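You operate a simulated robot arm through the tools that you are given. There is no shell and no other tool. Be economical: measure what you need, move in short steps, check, and stop when the job is done.

You run a simulated robot arm. Do the job below in one go: nothing can be reset, and whatever is moved stays where it is left.

Task
Fetch the fine screen pack from the top of the sheet table and set it on top of the blue sample bobbin.

The check looks at the end state, three seconds after you hand in, the way a careful person would. Anything else that was tipped, shoved, dropped, spilled or broken makes it a failure. Flat cloth is picked up by pressing the open fingertips on it (5 to 10 N) and closing them slowly along it; thin cloth reads only 2 to 8 mm in the jaws.

Robot
A 6-joint arm with a two-finger parallel gripper, fixed in place. Base frame: the origin is at the foot of the arm, x ahead of it, y to its left, z up; the work surface is at about z = 0.8. Lengths are in m, angles in rad, forces in N, time in s.
With the tool pointing down near the work surface it reaches from about 0.24 to 0.64 m from the base axis. Its first joint turns from -1.152 to 1.152 rad. Payload 2.7 kg.
Tool frame: the origin (TCP) lies between the finger pads and is the grasp point; the fingertips stand 0.023 m ahead of it; z points along the fingers, y is the line along which they close. Largest opening 0.094 m; finger width 0.038, thickness 0.01; the body of the gripper, 0.054 by 0.096 m, starts 0.039 m behind the TCP.
Orientation is that of the tool frame in the base frame, as [roll, pitch, yaw] about the fixed x, y, z axes, in that order (R = Rz(yaw) Ry(pitch) Rx(roll)). With the fingers straight down and closing along the base's y, the tool's x points along the base's -x, its y along +y and its z along -z.

Tools
- The arm moves only by the tool step_arm. Its arguments are lists of equal length, an entry for each row: "dp": the shift along the tool's x, y, z in m, a list of three; "dr": the turn, a rotation vector about the tool's x, y, z in rad, a list of three. In form: {"dp": [[tx, ty, tz], ...], "dr": [[rx, ry, rz], ...]}. A call has 1 to 20 rows; each row shifts and turns the commanded pose from where the row before left it, along the tool's axes as they then stand. "grip" is the opening, from 0 (shut) to 1 (fully open), set as the call begins (left out, the last holds). Each row takes 0.2 s and may step no farther than 0.05 m and 0.15 rad from the row before; otherwise, or with a gripper value out of range, the whole call is refused. A pose out of reach is approached as far as the arm can. The call stops where the force on the tool passes 40 N (or 10 N more than at its start, if that is more) or the arm is blocked; 0.2 s more then pass. Each finger travels about 0.045 m/s and halts on what it meets, pressing with about 22 N; the grip force reading is that of the motor and also rises with nothing between the fingers. The clock runs only during rows and for 0.2 s after the last one: add rows that do not move to give the fingers time. The reply holds the time, the measured pose of the TCP, the force on the tool along the base axes, the opening and the grip force, in the units named above and with some noise, and new pictures: "show" is both (left out), scene, wrist or none.
- Cameras (640 x 400 px; columns grow to the right, rows downward): "scene" is fixed at [0.0799, -0.4494, 1.3861]; the picture's right is [0.64, -0.77, 0.00], its down [-0.56, -0.46, -0.69] and it looks along [0.53, 0.44, -0.73] (base axes); focal length 311 px, centre (320, 200). "wrist" rides on the gripper at [0.086, 0.016, -0.074] in the tool frame; the picture's right is [-0.18, 0.98, 0.00], its down [-0.58, -0.11, -0.81] and it looks along [-0.79, -0.15, 0.59] (tool axes); focal length 243 px, centre (320, 200). There is no depth. A picture from a camera that has moved, and an enlarged one, comes with that camera's place and axes in the base frame and with its lens.
- enlarge(camera, box): a new picture of the part [left, top, right, bottom] of that camera's present view, enlarged. No time passes.
- close_job(): hands the job in; it is judged then, once.

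Work in short steps. Places have to be worked out from the pictures, the camera data and where the tool is seen: move nearer, look again, correct. Check each grasp and each placing, and mend what went wrong. You have 90 turns and 170 pictures in all, those below and enlarged ones among them. Open the gripper and draw the arm clear of the work before you hand the job in, unless the task says otherwise; then end with one line.

The tools are called as name(argument=value, ...) on one line, values as JSON. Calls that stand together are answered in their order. step_arm: Moves the arm, as the interface text tells. Its arguments: {"type":"object","properties":{"dp":{"type":"array","items":{"type":"array","items":{"type":"number"}}},"dr":{"type":"array","items":{"type":"array","items":{"type":"number"}}},"grip":{"type":"number"},"show":{"type":"string","enum":["both","scene","wrist","none"]}},"required":["dp","dr"]} The other tools are called the same way: enlarge (camera, box) takes an enlarged picture of a part of a camera's view; close_job () hands the job in.

At the start:

```text
time_s: 0.0
ee_pos: [0.4029, -0.1466, 1.0563]
tcp_rot: [3.141, 0.001, -3.142]
contact_force: [0.2, -0.8, 0.1]
finger_gap: 0.094
grip_force: 0.0
```

scene: 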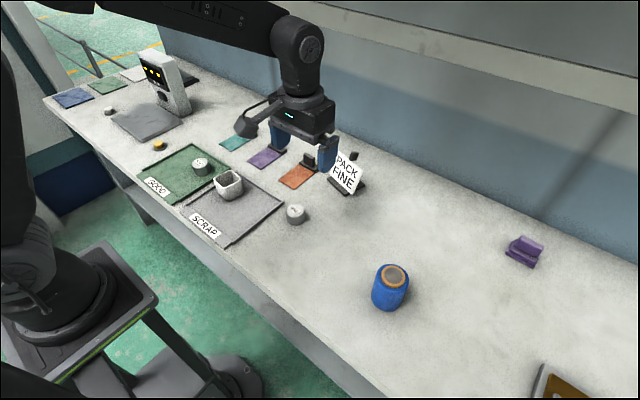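
wrist: 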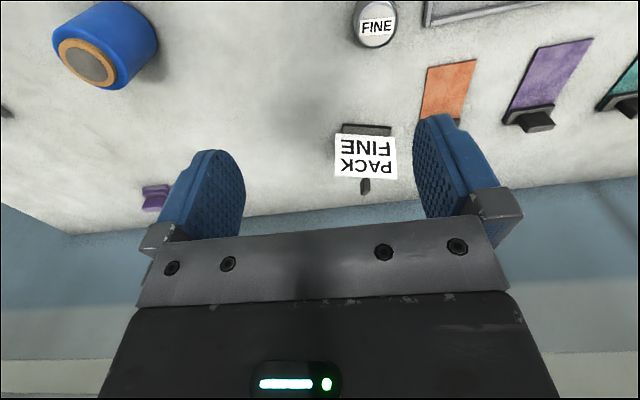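

I begin by looking closely at the labelled items in both views to tell which is the fine screen pack and which is the sheet table.

enlarge(camera="scene", box=[220, 100, 420, 225])

enlarge(camera="scene", box=[40, 40, 300, 250])

enlarge(camera="wrist", box=[320, 0, 640, 200])

enlarge(camera="scene", box=[340, 220, 600, 400])

```text
3.20 times, centred on (320, 162) of scene
camera zoom: at [0.0799, -0.4494, 1.3861], right [0.64, -0.77, 0.0], down [-0.56, -0.46, -0.69], along [0.53, 0.44, -0.73], focal length 994 px, centre (320, 320)
```

zoom: 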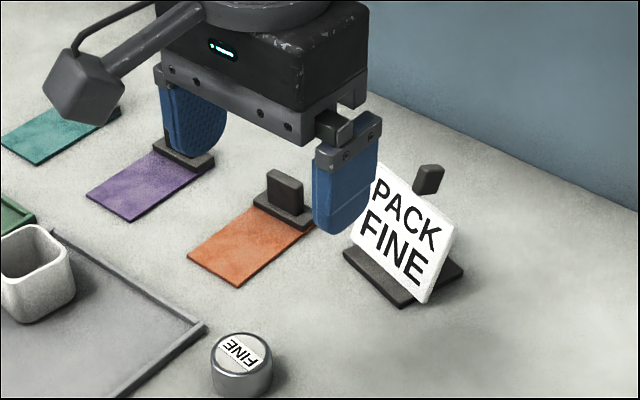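

```text
1.90 times, centred on (170, 145) of scene
camera zoom: at [0.0799, -0.4494, 1.3861], right [0.64, -0.77, 0.0], down [-0.56, -0.46, -0.69], along [0.53, 0.44, -0.73], focal length 592 px, centre (606, 305)
```

zoom: 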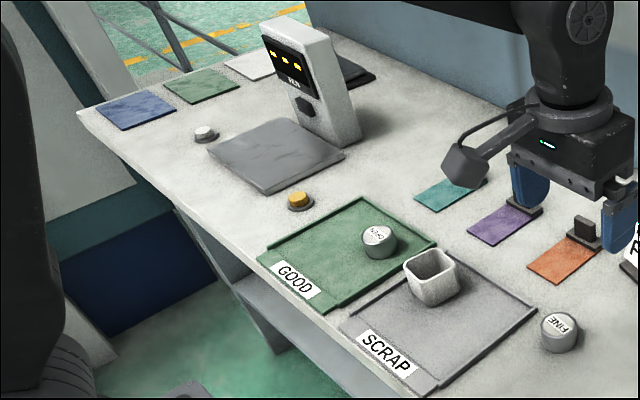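

```text
2.00 times, centred on (480, 100) of wrist
camera zoom: at [0.3177, -0.1308, 1.1304], right [0.18, 0.98, 0.0], down [0.58, -0.11, 0.81], along [0.79, -0.15, -0.59], focal length 485 px, centre (0, 400)
```

zoom: 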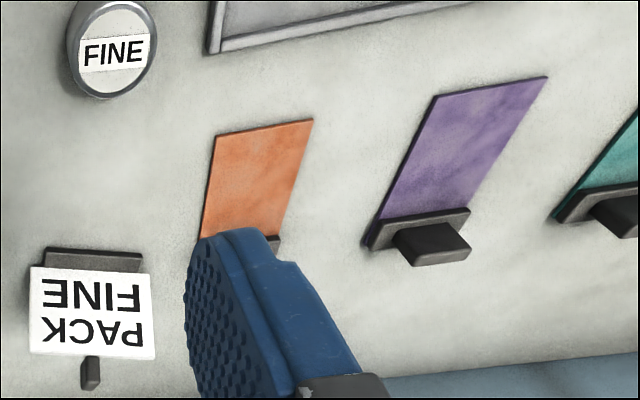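

```text
2.22 times, centred on (470, 310) of scene
camera zoom: at [0.0799, -0.4494, 1.3861], right [0.64, -0.77, 0.0], down [-0.56, -0.46, -0.69], along [0.53, 0.44, -0.73], focal length 690 px, centre (-13, -44)
```

zoom: 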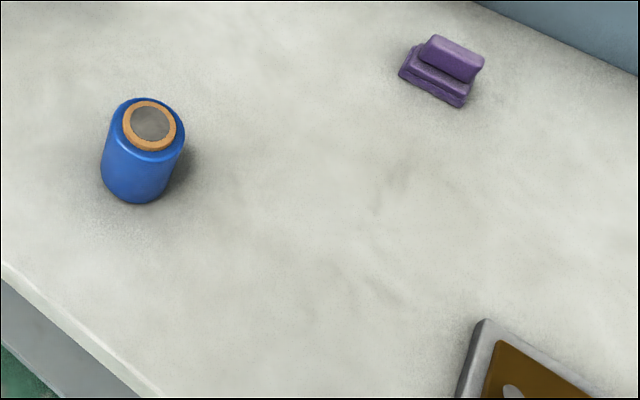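

The "PACK FINE" board seems to be a sign; the drums near the trays carry labels. I zoom in on those labels.

enlarge(camera="scene", box=[170, 145, 250, 195])

enlarge(camera="scene", box=[265, 190, 329, 230])

enlarge(camera="scene", box=[90, 40, 218, 160])

enlarge(camera="scene", box=[310, 135, 390, 205])

```text
8.00 times, centred on (210, 170) of scene
camera zoom: at [0.0799, -0.4494, 1.3861], right [0.64, -0.77, 0.0], down [-0.56, -0.46, -0.69], along [0.53, 0.44, -0.73], focal length 2485 px, centre (1200, 440)
```

zoom: 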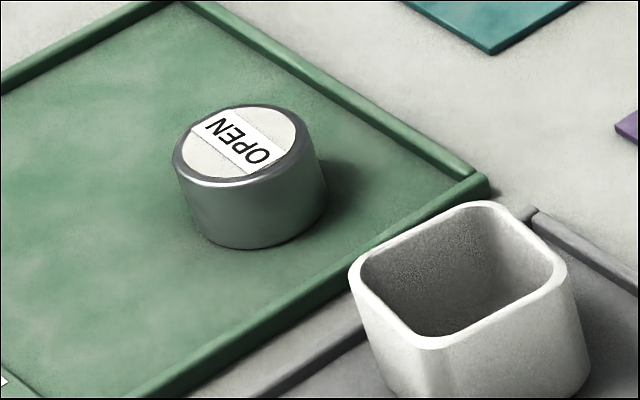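

```text
10.00 times, centred on (297, 210) of scene
camera zoom: at [0.0799, -0.4494, 1.3861], right [0.64, -0.77, 0.0], down [-0.56, -0.46, -0.69], along [0.53, 0.44, -0.73], focal length 3106 px, centre (550, 100)
```

zoom: 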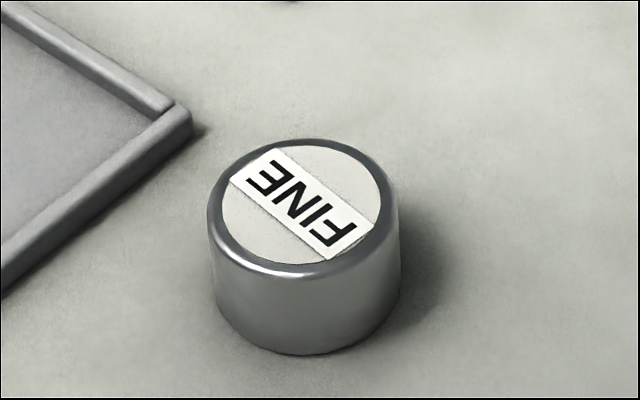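

```text
3.33 times, centred on (154, 100) of scene
camera zoom: at [0.0799, -0.4494, 1.3861], right [0.64, -0.77, 0.0], down [-0.56, -0.46, -0.69], along [0.53, 0.44, -0.73], focal length 1036 px, centre (873, 533)
```

zoom: 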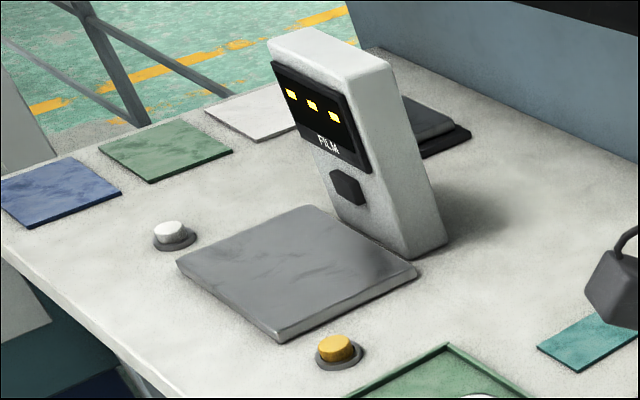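

```text
5.71 times, centred on (350, 170) of scene
camera zoom: at [0.0799, -0.4494, 1.3861], right [0.64, -0.77, 0.0], down [-0.56, -0.46, -0.69], along [0.53, 0.44, -0.73], focal length 1775 px, centre (149, 371)
```

zoom: 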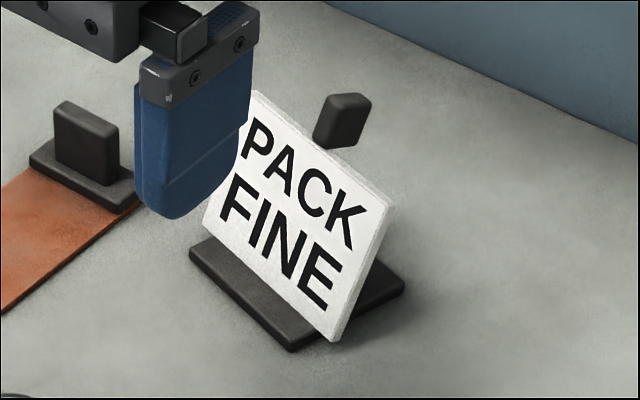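

Labels: one puck reads FINE (bare table, right of the SCRAP tray) and the other reads OPEN; the board is only a sign. I judge the FINE puck at about (0.421, -0.089), top z≈0.828, Ø≈0.044, and the bobbin at (0.38, -0.37), top z≈0.886. I move above the puck with the jaws partly open, since the tray edge is near.

step_arm(dp=[[-0.005, 0.015, 0.03], [-0.005, 0.015, 0.03], [-0.005, 0.015, 0.03], [-0.003, 0.0125, 0.026], [0, 0, 0]], dr=[[0, 0, 0], [0, 0, 0], [0, 0, 0], [0, 0, 0], [0, 0, 0]], grip=0.78)

```text
time_s: 1.2
ee_pos: [0.4215, -0.0904, 0.9402]
tcp_rot: [-3.141, -0.001, -3.141]
contact_force: [0.2, -0.3, 0.4]
finger_gap: 0.0733
grip_force: 0.1
camera wrist: at [0.3356, -0.0735, 1.0144], right [0.18, 0.98, 0.0], down [0.58, -0.11, 0.81], along [0.79, -0.15, -0.59], focal length 243 px, centre (320, 200)
```

scene: 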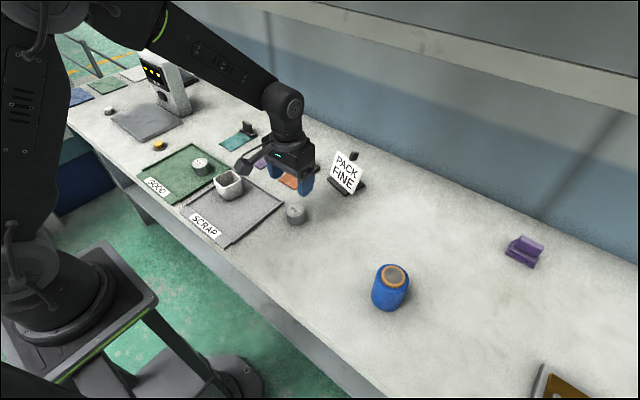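
wrist: 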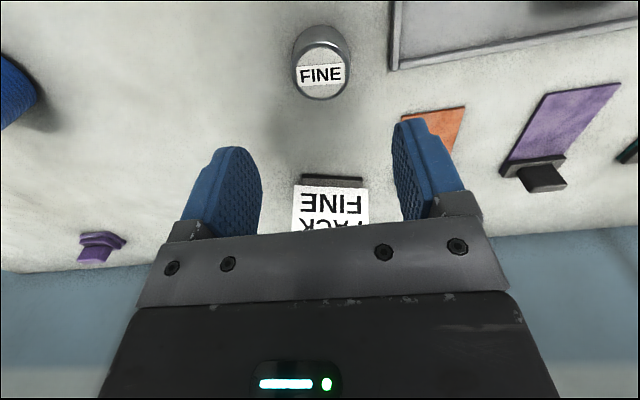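

The wrist view puts the puck at about (0.424, -0.090) and the tray edge at y≈-0.035, so the fingers will clear it. I go down until the tips are just above the puck top and look.

step_arm(dp=[[-0.0025, 0, 0.025], [0, 0, 0.025], [0, 0, 0.02], [0, 0, 0.006], [0, 0, 0]], dr=[[0, 0, 0], [0, 0, 0], [0, 0, 0], [0, 0, 0], [0, 0, 0]])

enlarge(camera="scene", box=[240, 140, 368, 240])

```text
time_s: 2.4
ee_pos: [0.4235, -0.0892, 0.8642]
tcp_rot: [3.141, 0.0, 3.141]
contact_force: [-0.1, -0.1, 0.1]
finger_gap: 0.0731
grip_force: 0.1
camera wrist: at [0.3379, -0.0735, 0.9384], right [0.18, 0.98, 0.0], down [0.58, -0.11, 0.81], along [0.79, -0.15, -0.59], focal length 243 px, centre (320, 200)
```

scene: 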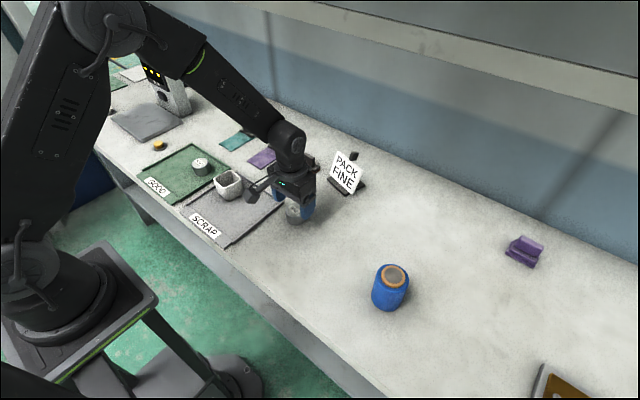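
wrist: 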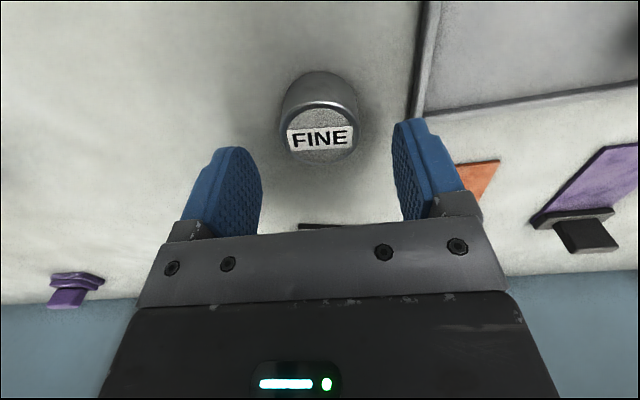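

```text
4.00 times, centred on (304, 190) of scene
camera zoom: at [0.0799, -0.4494, 1.3861], right [0.64, -0.77, 0.0], down [-0.56, -0.46, -0.69], along [0.53, 0.44, -0.73], focal length 1243 px, centre (384, 240)
```

zoom: 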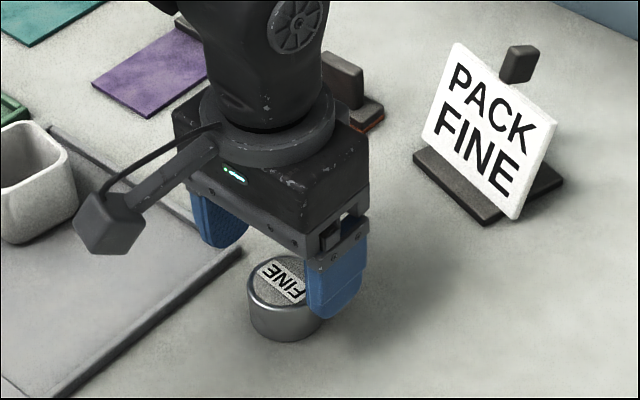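

Both views agree that the puck is centred between the fingers to within about 3 mm. I lower to TCP z≈0.829, then close gently.

step_arm(dp=[[0, -0.001, 0.012], [0, 0, 0.012], [0, 0, 0.011], [0, 0, 0]], dr=[[0, 0, 0], [0, 0, 0], [0, 0, 0], [0, 0, 0]])

enlarge(camera="scene", box=[240, 150, 352, 235])

```text
time_s: 3.4
ee_pos: [0.424, -0.0909, 0.8288]
tcp_rot: [3.141, 0.0, -3.142]
contact_force: [-0.6, 0.7, -0.6]
finger_gap: 0.0735
grip_force: 0.1
camera wrist: at [0.338, -0.0745, 0.903], right [0.18, 0.98, 0.0], down [0.58, -0.11, 0.81], along [0.79, -0.15, -0.59], focal length 243 px, centre (320, 200)
```

scene: 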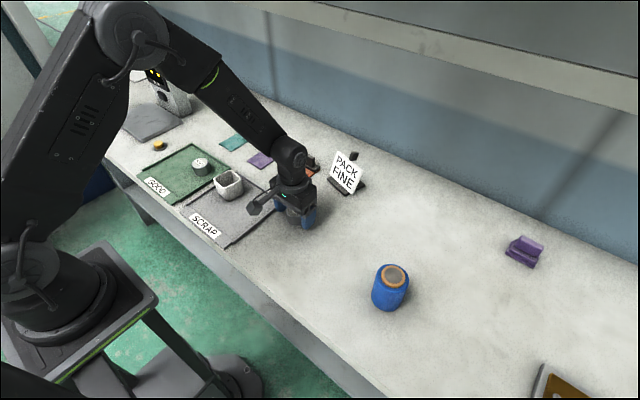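
wrist: 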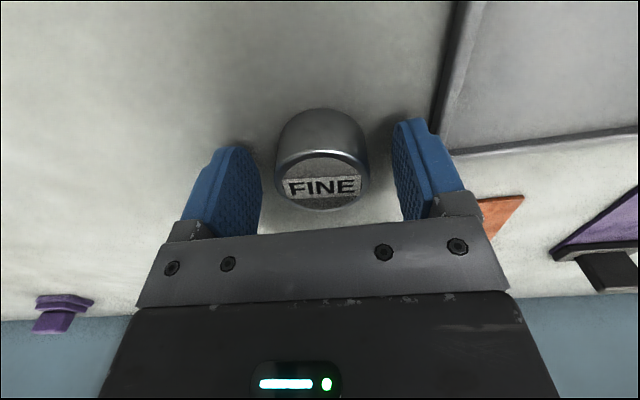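

```text
4.71 times, centred on (296, 192) of scene
camera zoom: at [0.0799, -0.4494, 1.3861], right [0.64, -0.77, 0.0], down [-0.56, -0.46, -0.69], along [0.53, 0.44, -0.73], focal length 1462 px, centre (433, 235)
```

zoom: 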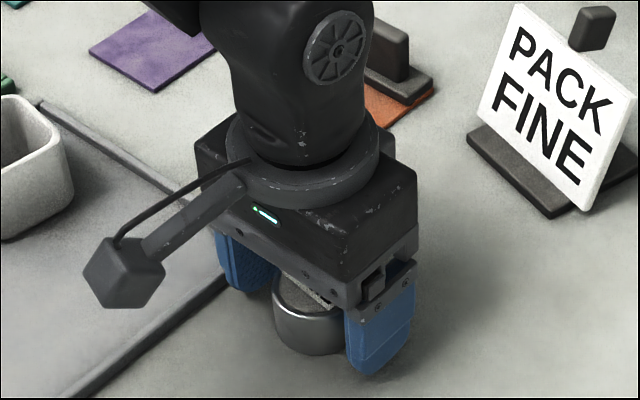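

The puck sits centrally between the pads at (0.425, -0.090). I close the jaws on it.

step_arm(dp=[[0, 0, 0], [0, 0, 0], [0, 0, 0], [0, 0, 0], [0, 0, 0]], dr=[[0, 0, 0], [0, 0, 0], [0, 0, 0], [0, 0, 0], [0, 0, 0]], grip=0.3, show="wrist")

```text
time_s: 4.6
ee_pos: [0.4228, -0.0912, 0.8293]
tcp_rot: [-3.141, -0.001, 3.141]
contact_force: [-0.3, -0.2, 0.4]
finger_gap: 0.0445
grip_force: 21.4
camera wrist: at [0.3378, -0.0745, 0.9031], right [0.18, 0.98, 0.0], down [0.58, -0.11, 0.81], along [0.79, -0.15, -0.59], focal length 243 px, centre (320, 200)
```

wrist: 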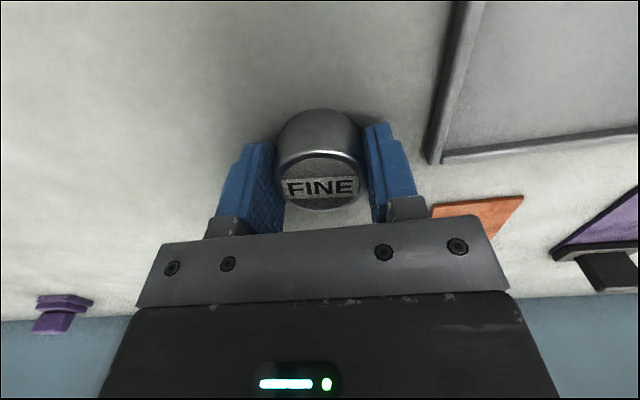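

The gap of 0.0445 m at 21 N means the puck is held. I lift it 0.15 m straight up and check.

step_arm(dp=[[0, 0, -0.015], [0, 0, -0.035], [0, 0, -0.05], [0, 0, -0.05], [0, 0, 0]], dr=[[0, 0, 0], [0, 0, 0], [0, 0, 0], [0, 0, 0], [0, 0, 0]])

```text
time_s: 5.8
ee_pos: [0.4225, -0.0894, 0.9799]
tcp_rot: [3.141, 0.001, 3.141]
contact_force: [-0.3, -0.2, -0.8]
finger_gap: 0.0448
grip_force: 21.4
camera wrist: at [0.3374, -0.0732, 1.0536], right [0.18, 0.98, 0.0], down [0.58, -0.11, 0.81], along [0.79, -0.15, -0.59], focal length 243 px, centre (320, 200)
```

scene: 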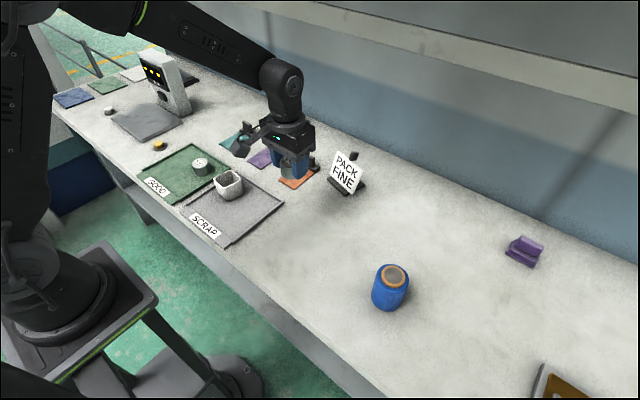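
wrist: 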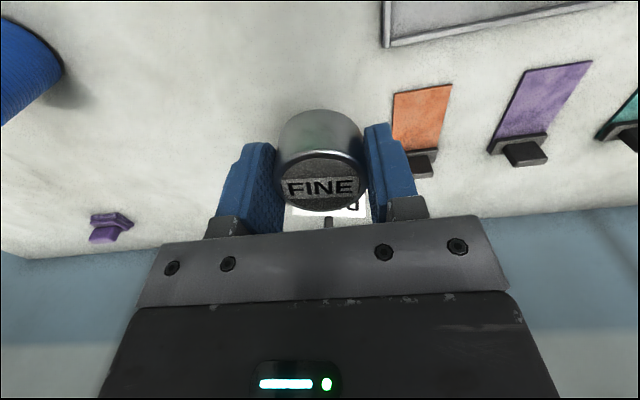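

The puck is in hand and lifted. I carry it most of the way to the bobbin at this height and stop at y≈-0.29 for a sight of the bobbin's top with the wrist camera.

step_arm(dp=[[0.006, -0.03, 0], [0.006, -0.035, 0], [0.006, -0.035, 0], [0.006, -0.035, 0], [0.006, -0.035, 0], [0.006, -0.03, 0], [0, 0, 0]], dr=[[0, 0, 0], [0, 0, 0], [0, 0, 0], [0, 0, 0], [0, 0, 0], [0, 0, 0], [0, 0, 0]])

enlarge(camera="scene", box=[310, 200, 470, 320])

```text
time_s: 7.4
ee_pos: [0.3881, -0.2906, 0.9801]
tcp_rot: [3.141, 0.0, 3.141]
contact_force: [0.0, 0.3, -1.0]
finger_gap: 0.0448
grip_force: 21.4
camera wrist: at [0.3021, -0.2747, 1.054], right [0.18, 0.98, 0.0], down [0.58, -0.11, 0.81], along [0.79, -0.15, -0.59], focal length 243 px, centre (320, 200)
```

scene: 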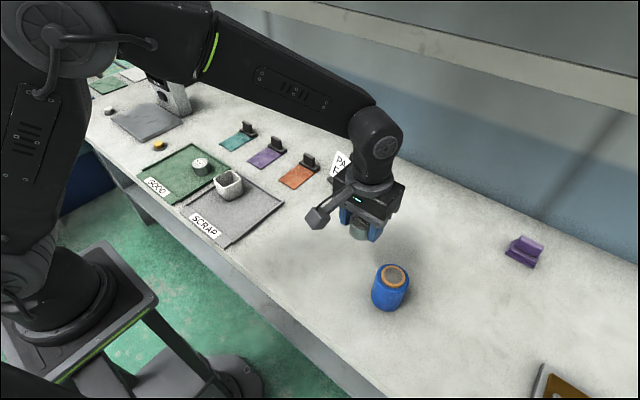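
wrist: 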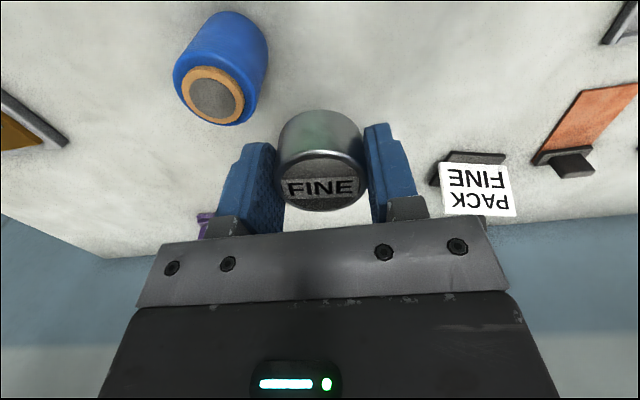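

```text
3.33 times, centred on (390, 260) of scene
camera zoom: at [0.0799, -0.4494, 1.3861], right [0.64, -0.77, 0.0], down [-0.56, -0.46, -0.69], along [0.53, 0.44, -0.73], focal length 1036 px, centre (87, 0)
```

zoom: 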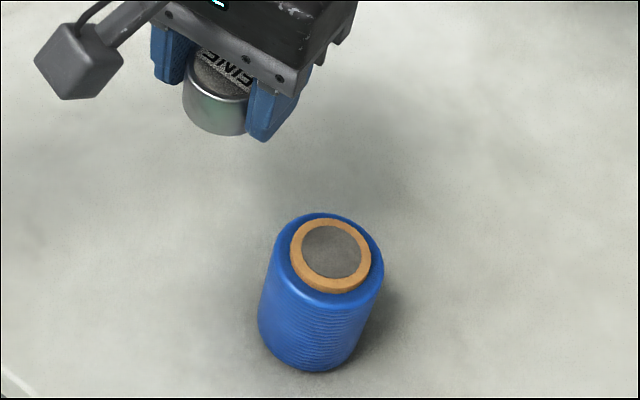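

Crossing the scene and wrist sight lines puts the bobbin's core ring at (0.3835, -0.368) with its top at z≈0.887; the ring is about as wide as the puck. I move over it and come down to puck bottom ≈0.91.

step_arm(dp=[[0.003, -0.03, 0], [0.002, -0.03, 0], [0.001, -0.0175, 0], [0, 0, 0.02], [0, 0, 0.02], [0, 0, 0]], dr=[[0, 0, 0], [0, 0, 0], [0, 0, 0], [0, 0, 0], [0, 0, 0], [0, 0, 0]])

enlarge(camera="scene", box=[340, 220, 452, 320])

enlarge(camera="wrist", box=[230, 60, 410, 220])

```text
time_s: 8.8
ee_pos: [0.3821, -0.3682, 0.9383]
tcp_rot: [3.141, -0.001, 3.141]
contact_force: [0.2, -0.3, -0.5]
finger_gap: 0.0446
grip_force: 22.4
camera wrist: at [0.2959, -0.3514, 1.0131], right [0.18, 0.98, 0.0], down [0.58, -0.11, 0.81], along [0.79, -0.15, -0.59], focal length 243 px, centre (320, 200)
```

scene: 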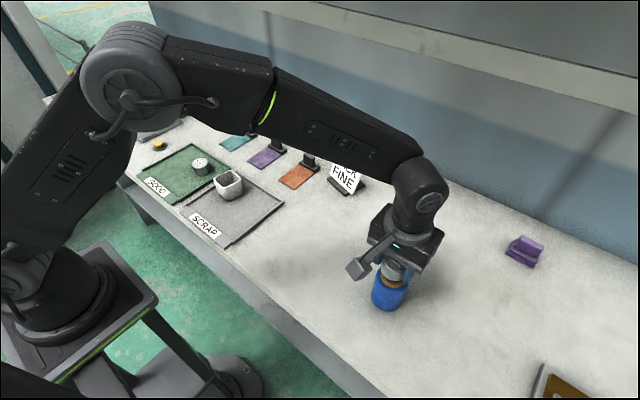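
wrist: 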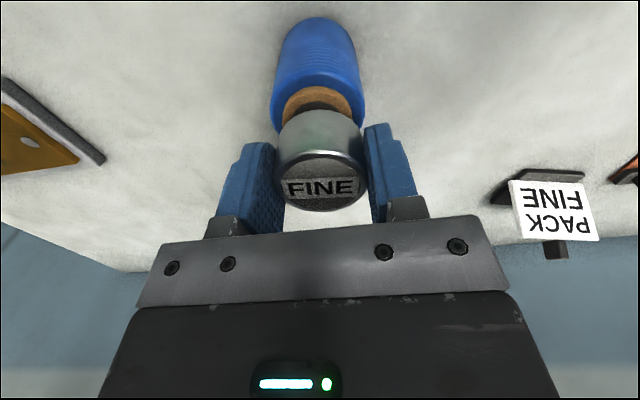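

```text
4.00 times, centred on (396, 270) of scene
camera zoom: at [0.0799, -0.4494, 1.3861], right [0.64, -0.77, 0.0], down [-0.56, -0.46, -0.69], along [0.53, 0.44, -0.73], focal length 1243 px, centre (16, -80)
```

zoom: 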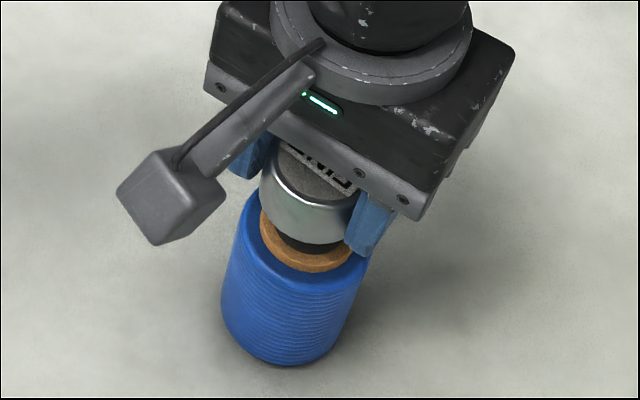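

```text
2.50 times, centred on (320, 140) of wrist
camera zoom: at [0.2959, -0.3514, 1.0131], right [0.18, 0.98, 0.0], down [0.58, -0.11, 0.81], along [0.79, -0.15, -0.59], focal length 606 px, centre (320, 350)
```

zoom: 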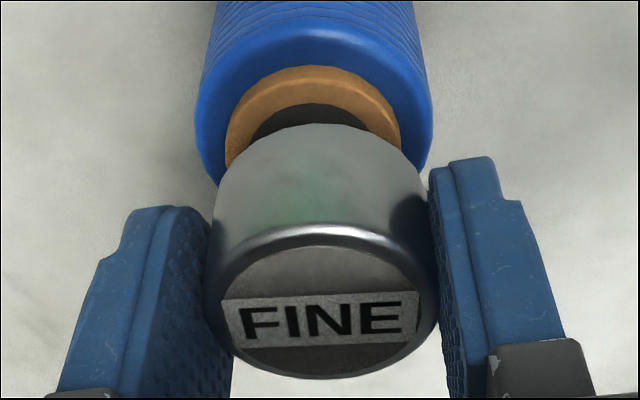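

Laterally it looks aligned; I check fore-aft alignment more closely before going down.

enlarge(camera="wrist", box=[270, 70, 370, 132])

enlarge(camera="scene", box=[364, 250, 436, 295])

```text
6.40 times, centred on (320, 101) of wrist
camera zoom: at [0.2959, -0.3514, 1.0131], right [0.18, 0.98, 0.0], down [0.58, -0.11, 0.81], along [0.79, -0.15, -0.59], focal length 1553 px, centre (320, 834)
```

zoom: 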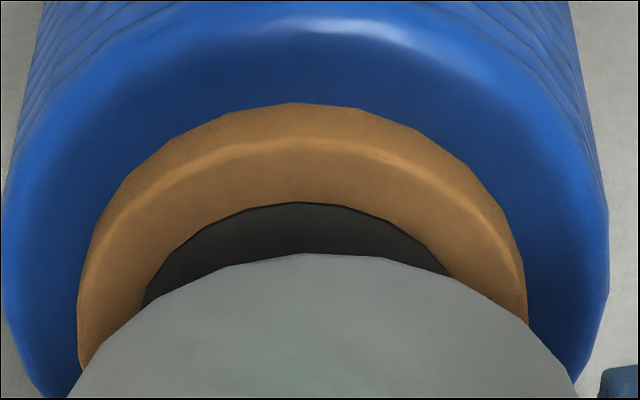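

```text
8.89 times, centred on (400, 272) of scene
camera zoom: at [0.0799, -0.4494, 1.3861], right [0.64, -0.77, 0.0], down [-0.56, -0.46, -0.69], along [0.53, 0.44, -0.73], focal length 2761 px, centre (-391, -444)
```

zoom: 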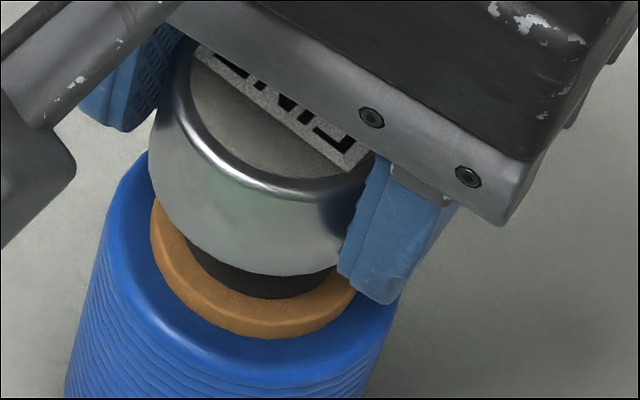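

The ring is slightly higher (~0.889) or ~1–2 mm further in x than estimated. I shift 1.5 mm in +x and lower to puck bottom ≈0.893.

step_arm(dp=[[-0.0015, 0, 0.006], [0, -0.0005, 0.006], [0, 0, 0.004], [0, 0, 0]], dr=[[0, 0, 0], [0, 0, 0], [0, 0, 0], [0, 0, 0]], show="none")

enlarge(camera="wrist", box=[260, 60, 380, 135])

enlarge(camera="scene", box=[364, 250, 436, 295])

```text
time_s: 9.8
ee_pos: [0.3822, -0.3688, 0.9234]
tcp_rot: [-3.142, -0.001, -3.141]
contact_force: [-0.1, 0.3, -0.9]
finger_gap: 0.0448
grip_force: 22.3
```

```text
5.33 times, centred on (320, 98) of wrist
camera zoom: at [0.2974, -0.3525, 0.9977], right [0.18, 0.98, 0.0], down [0.58, -0.11, 0.81], along [0.79, -0.15, -0.59], focal length 1294 px, centre (320, 747)
```

zoom: 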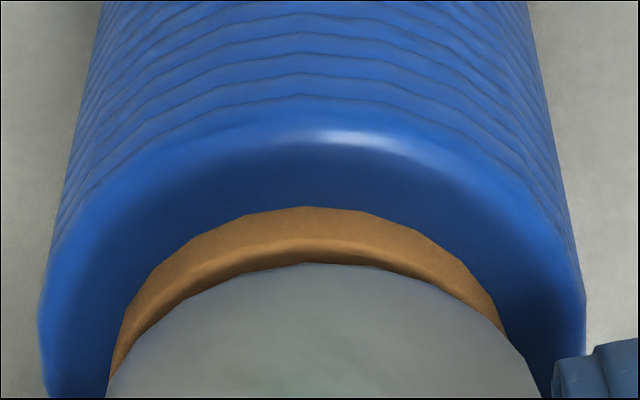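

```text
8.89 times, centred on (400, 272) of scene
camera zoom: at [0.0799, -0.4494, 1.3861], right [0.64, -0.77, 0.0], down [-0.56, -0.46, -0.69], along [0.53, 0.44, -0.73], focal length 2761 px, centre (-391, -444)
```

zoom: 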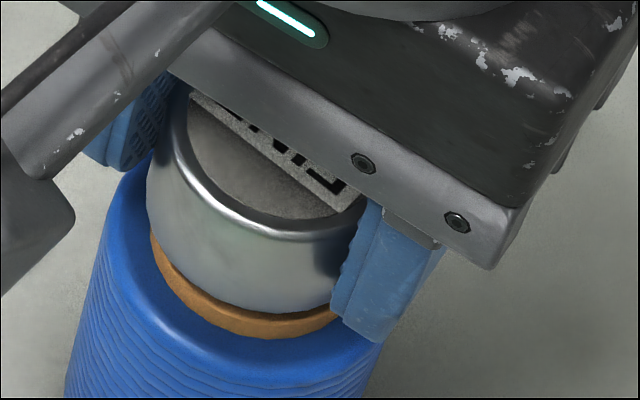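

Both views show the puck concentric with the ring and a few millimetres above it. I lower in 1 mm steps and watch for force.

step_arm(dp=[[0, 0, 0.001], [0, 0, 0.001], [0, 0, 0.001], [0, 0, 0]], dr=[[0, 0, 0], [0, 0, 0], [0, 0, 0], [0, 0, 0]], show="none")

enlarge(camera="wrist", box=[260, 60, 380, 135])

```text
time_s: 10.8
ee_pos: [0.3831, -0.3685, 0.92]
tcp_rot: [-3.141, -0.001, 3.141]
contact_force: [-0.1, 0.3, -0.6]
finger_gap: 0.0444
grip_force: 21.6
```

```text
5.33 times, centred on (320, 98) of wrist
camera zoom: at [0.2976, -0.3523, 0.9945], right [0.18, 0.98, 0.0], down [0.58, -0.11, 0.81], along [0.79, -0.15, -0.59], focal length 1294 px, centre (320, 747)
```

zoom: 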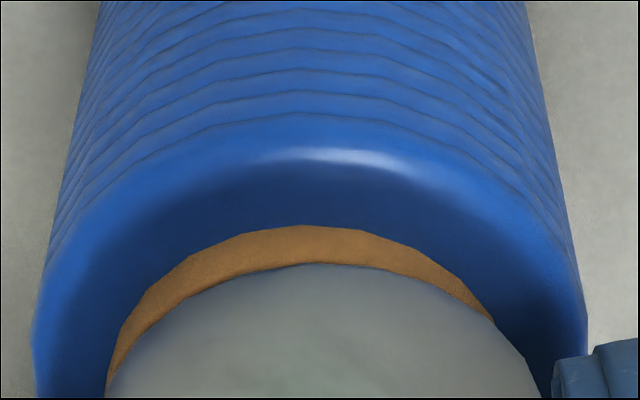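

No contact yet at puck bottom ≈0.891. The ring looks about 1 mm to the -y side, so I shift that much and keep lowering.

step_arm(dp=[[0, -0.001, 0], [0, 0, 0.001], [0, 0, 0.001], [0, 0, 0]], dr=[[0, 0, 0], [0, 0, 0], [0, 0, 0], [0, 0, 0]], show="none")

enlarge(camera="wrist", box=[260, 60, 380, 135])

enlarge(camera="scene", box=[364, 250, 436, 295])

```text
time_s: 11.8
ee_pos: [0.3828, -0.3708, 0.9183]
tcp_rot: [-3.142, 0.001, 3.141]
contact_force: [-1.4, 1.2, 4.8]
finger_gap: 0.0448
grip_force: 22.1
```

```text
5.33 times, centred on (320, 98) of wrist
camera zoom: at [0.2974, -0.3536, 0.9931], right [0.18, 0.98, 0.0], down [0.58, -0.11, 0.81], along [0.79, -0.15, -0.59], focal length 1294 px, centre (320, 747)
```

zoom: 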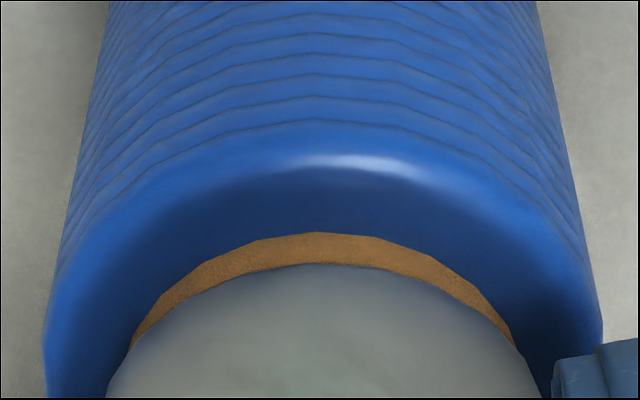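

```text
8.89 times, centred on (400, 272) of scene
camera zoom: at [0.0798, -0.4493, 1.3861], right [0.64, -0.77, 0.0], down [-0.56, -0.46, -0.69], along [0.53, 0.44, -0.73], focal length 2761 px, centre (-391, -444)
```

zoom: 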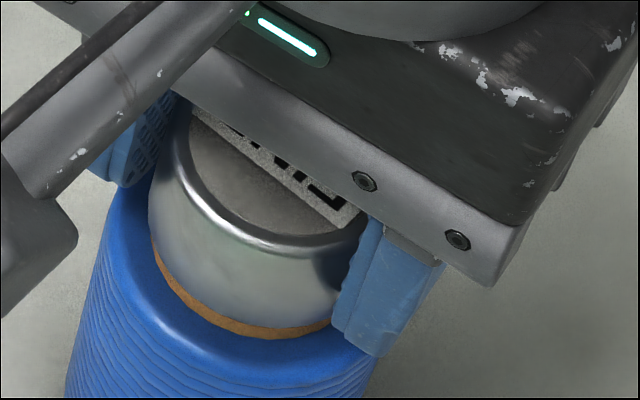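

Contact reads about 5 N at TCP z 0.918 and the puck is seated concentric on the ring. I open the jaws gently in place.

step_arm(dp=[[0, 0, 0], [0, 0, 0], [0, 0, 0]], dr=[[0, 0, 0], [0, 0, 0], [0, 0, 0]], grip=0.75, show="wrist")

```text
time_s: 12.6
ee_pos: [0.3833, -0.3707, 0.9185]
tcp_rot: [3.141, 0.0, 3.14]
contact_force: [0.1, -0.5, -0.6]
finger_gap: 0.0706
grip_force: 0.1
camera wrist: at [0.2974, -0.3535, 0.9926], right [0.18, 0.98, 0.0], down [0.58, -0.11, 0.81], along [0.79, -0.15, -0.59], focal length 243 px, centre (320, 200)
```

wrist: 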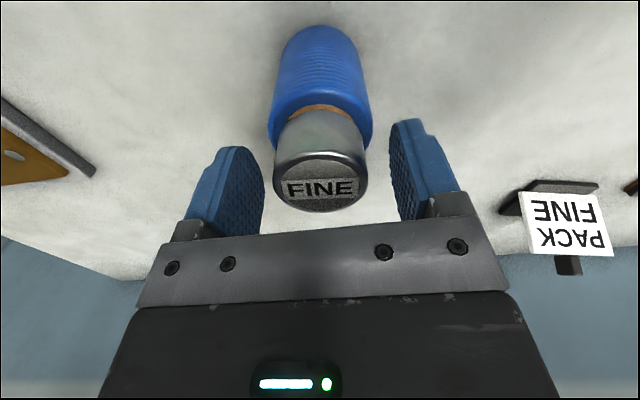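

The fingers are free of the puck and it stands on the bobbin. I raise straight up 0.15 m and then draw back to see it clear.

step_arm(dp=[[0, 0, -0.015], [0, 0, -0.035], [0, 0, -0.05], [0, 0, -0.05], [0, 0.05, 0], [0, 0.05, 0], [0, 0.04, 0], [0, 0, 0]], dr=[[0, 0, 0], [0, 0, 0], [0, 0, 0], [0, 0, 0], [0, 0, 0], [0, 0, 0], [0, 0, 0], [0, 0, 0]])

enlarge(camera="scene", box=[340, 230, 452, 320])

```text
time_s: 14.4
ee_pos: [0.3824, -0.2301, 1.0687]
tcp_rot: [3.141, 0.0, -3.141]
contact_force: [0.5, -0.5, 0.1]
finger_gap: 0.0704
grip_force: 0.0
camera wrist: at [0.2966, -0.2132, 1.143], right [0.18, 0.98, 0.0], down [0.58, -0.11, 0.81], along [0.79, -0.15, -0.59], focal length 243 px, centre (320, 200)
```

scene: 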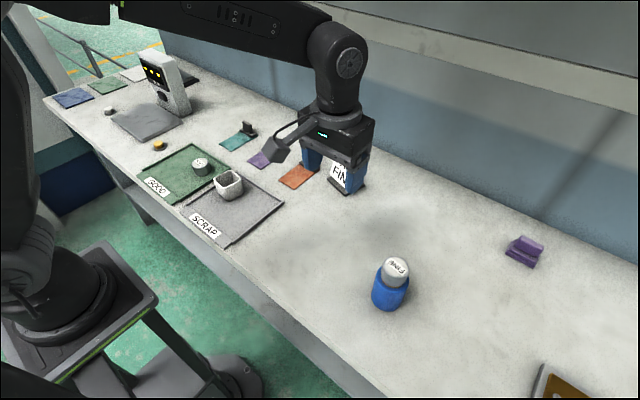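
wrist: 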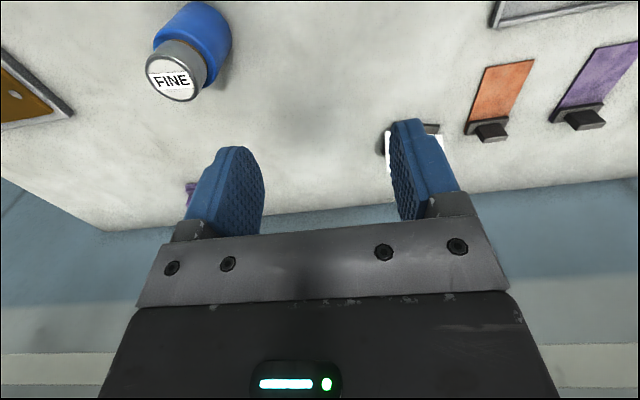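

```text
4.44 times, centred on (396, 275) of scene
camera zoom: at [0.0799, -0.4493, 1.3861], right [0.64, -0.77, 0.0], down [-0.56, -0.46, -0.69], along [0.53, 0.44, -0.73], focal length 1381 px, centre (-18, -133)
```

zoom: 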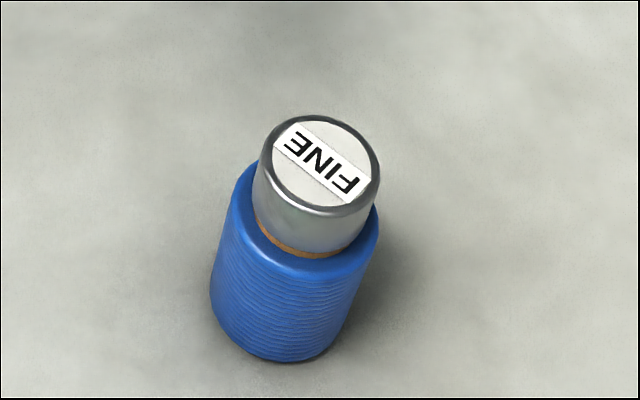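

The FINE puck sits level and centred on the bobbin, the bobbin hasn't moved, everything else is undisturbed, and the arm is clear with the gripper open. I hand in.

close_job()

```text
The job is handed in.
```

I set the fine screen pack (the puck labelled FINE) level and centred on top of the blue sample bobbin. Nothing else looked disturbed in the last pictures, and I handed the job in with the gripper open and the arm clear.
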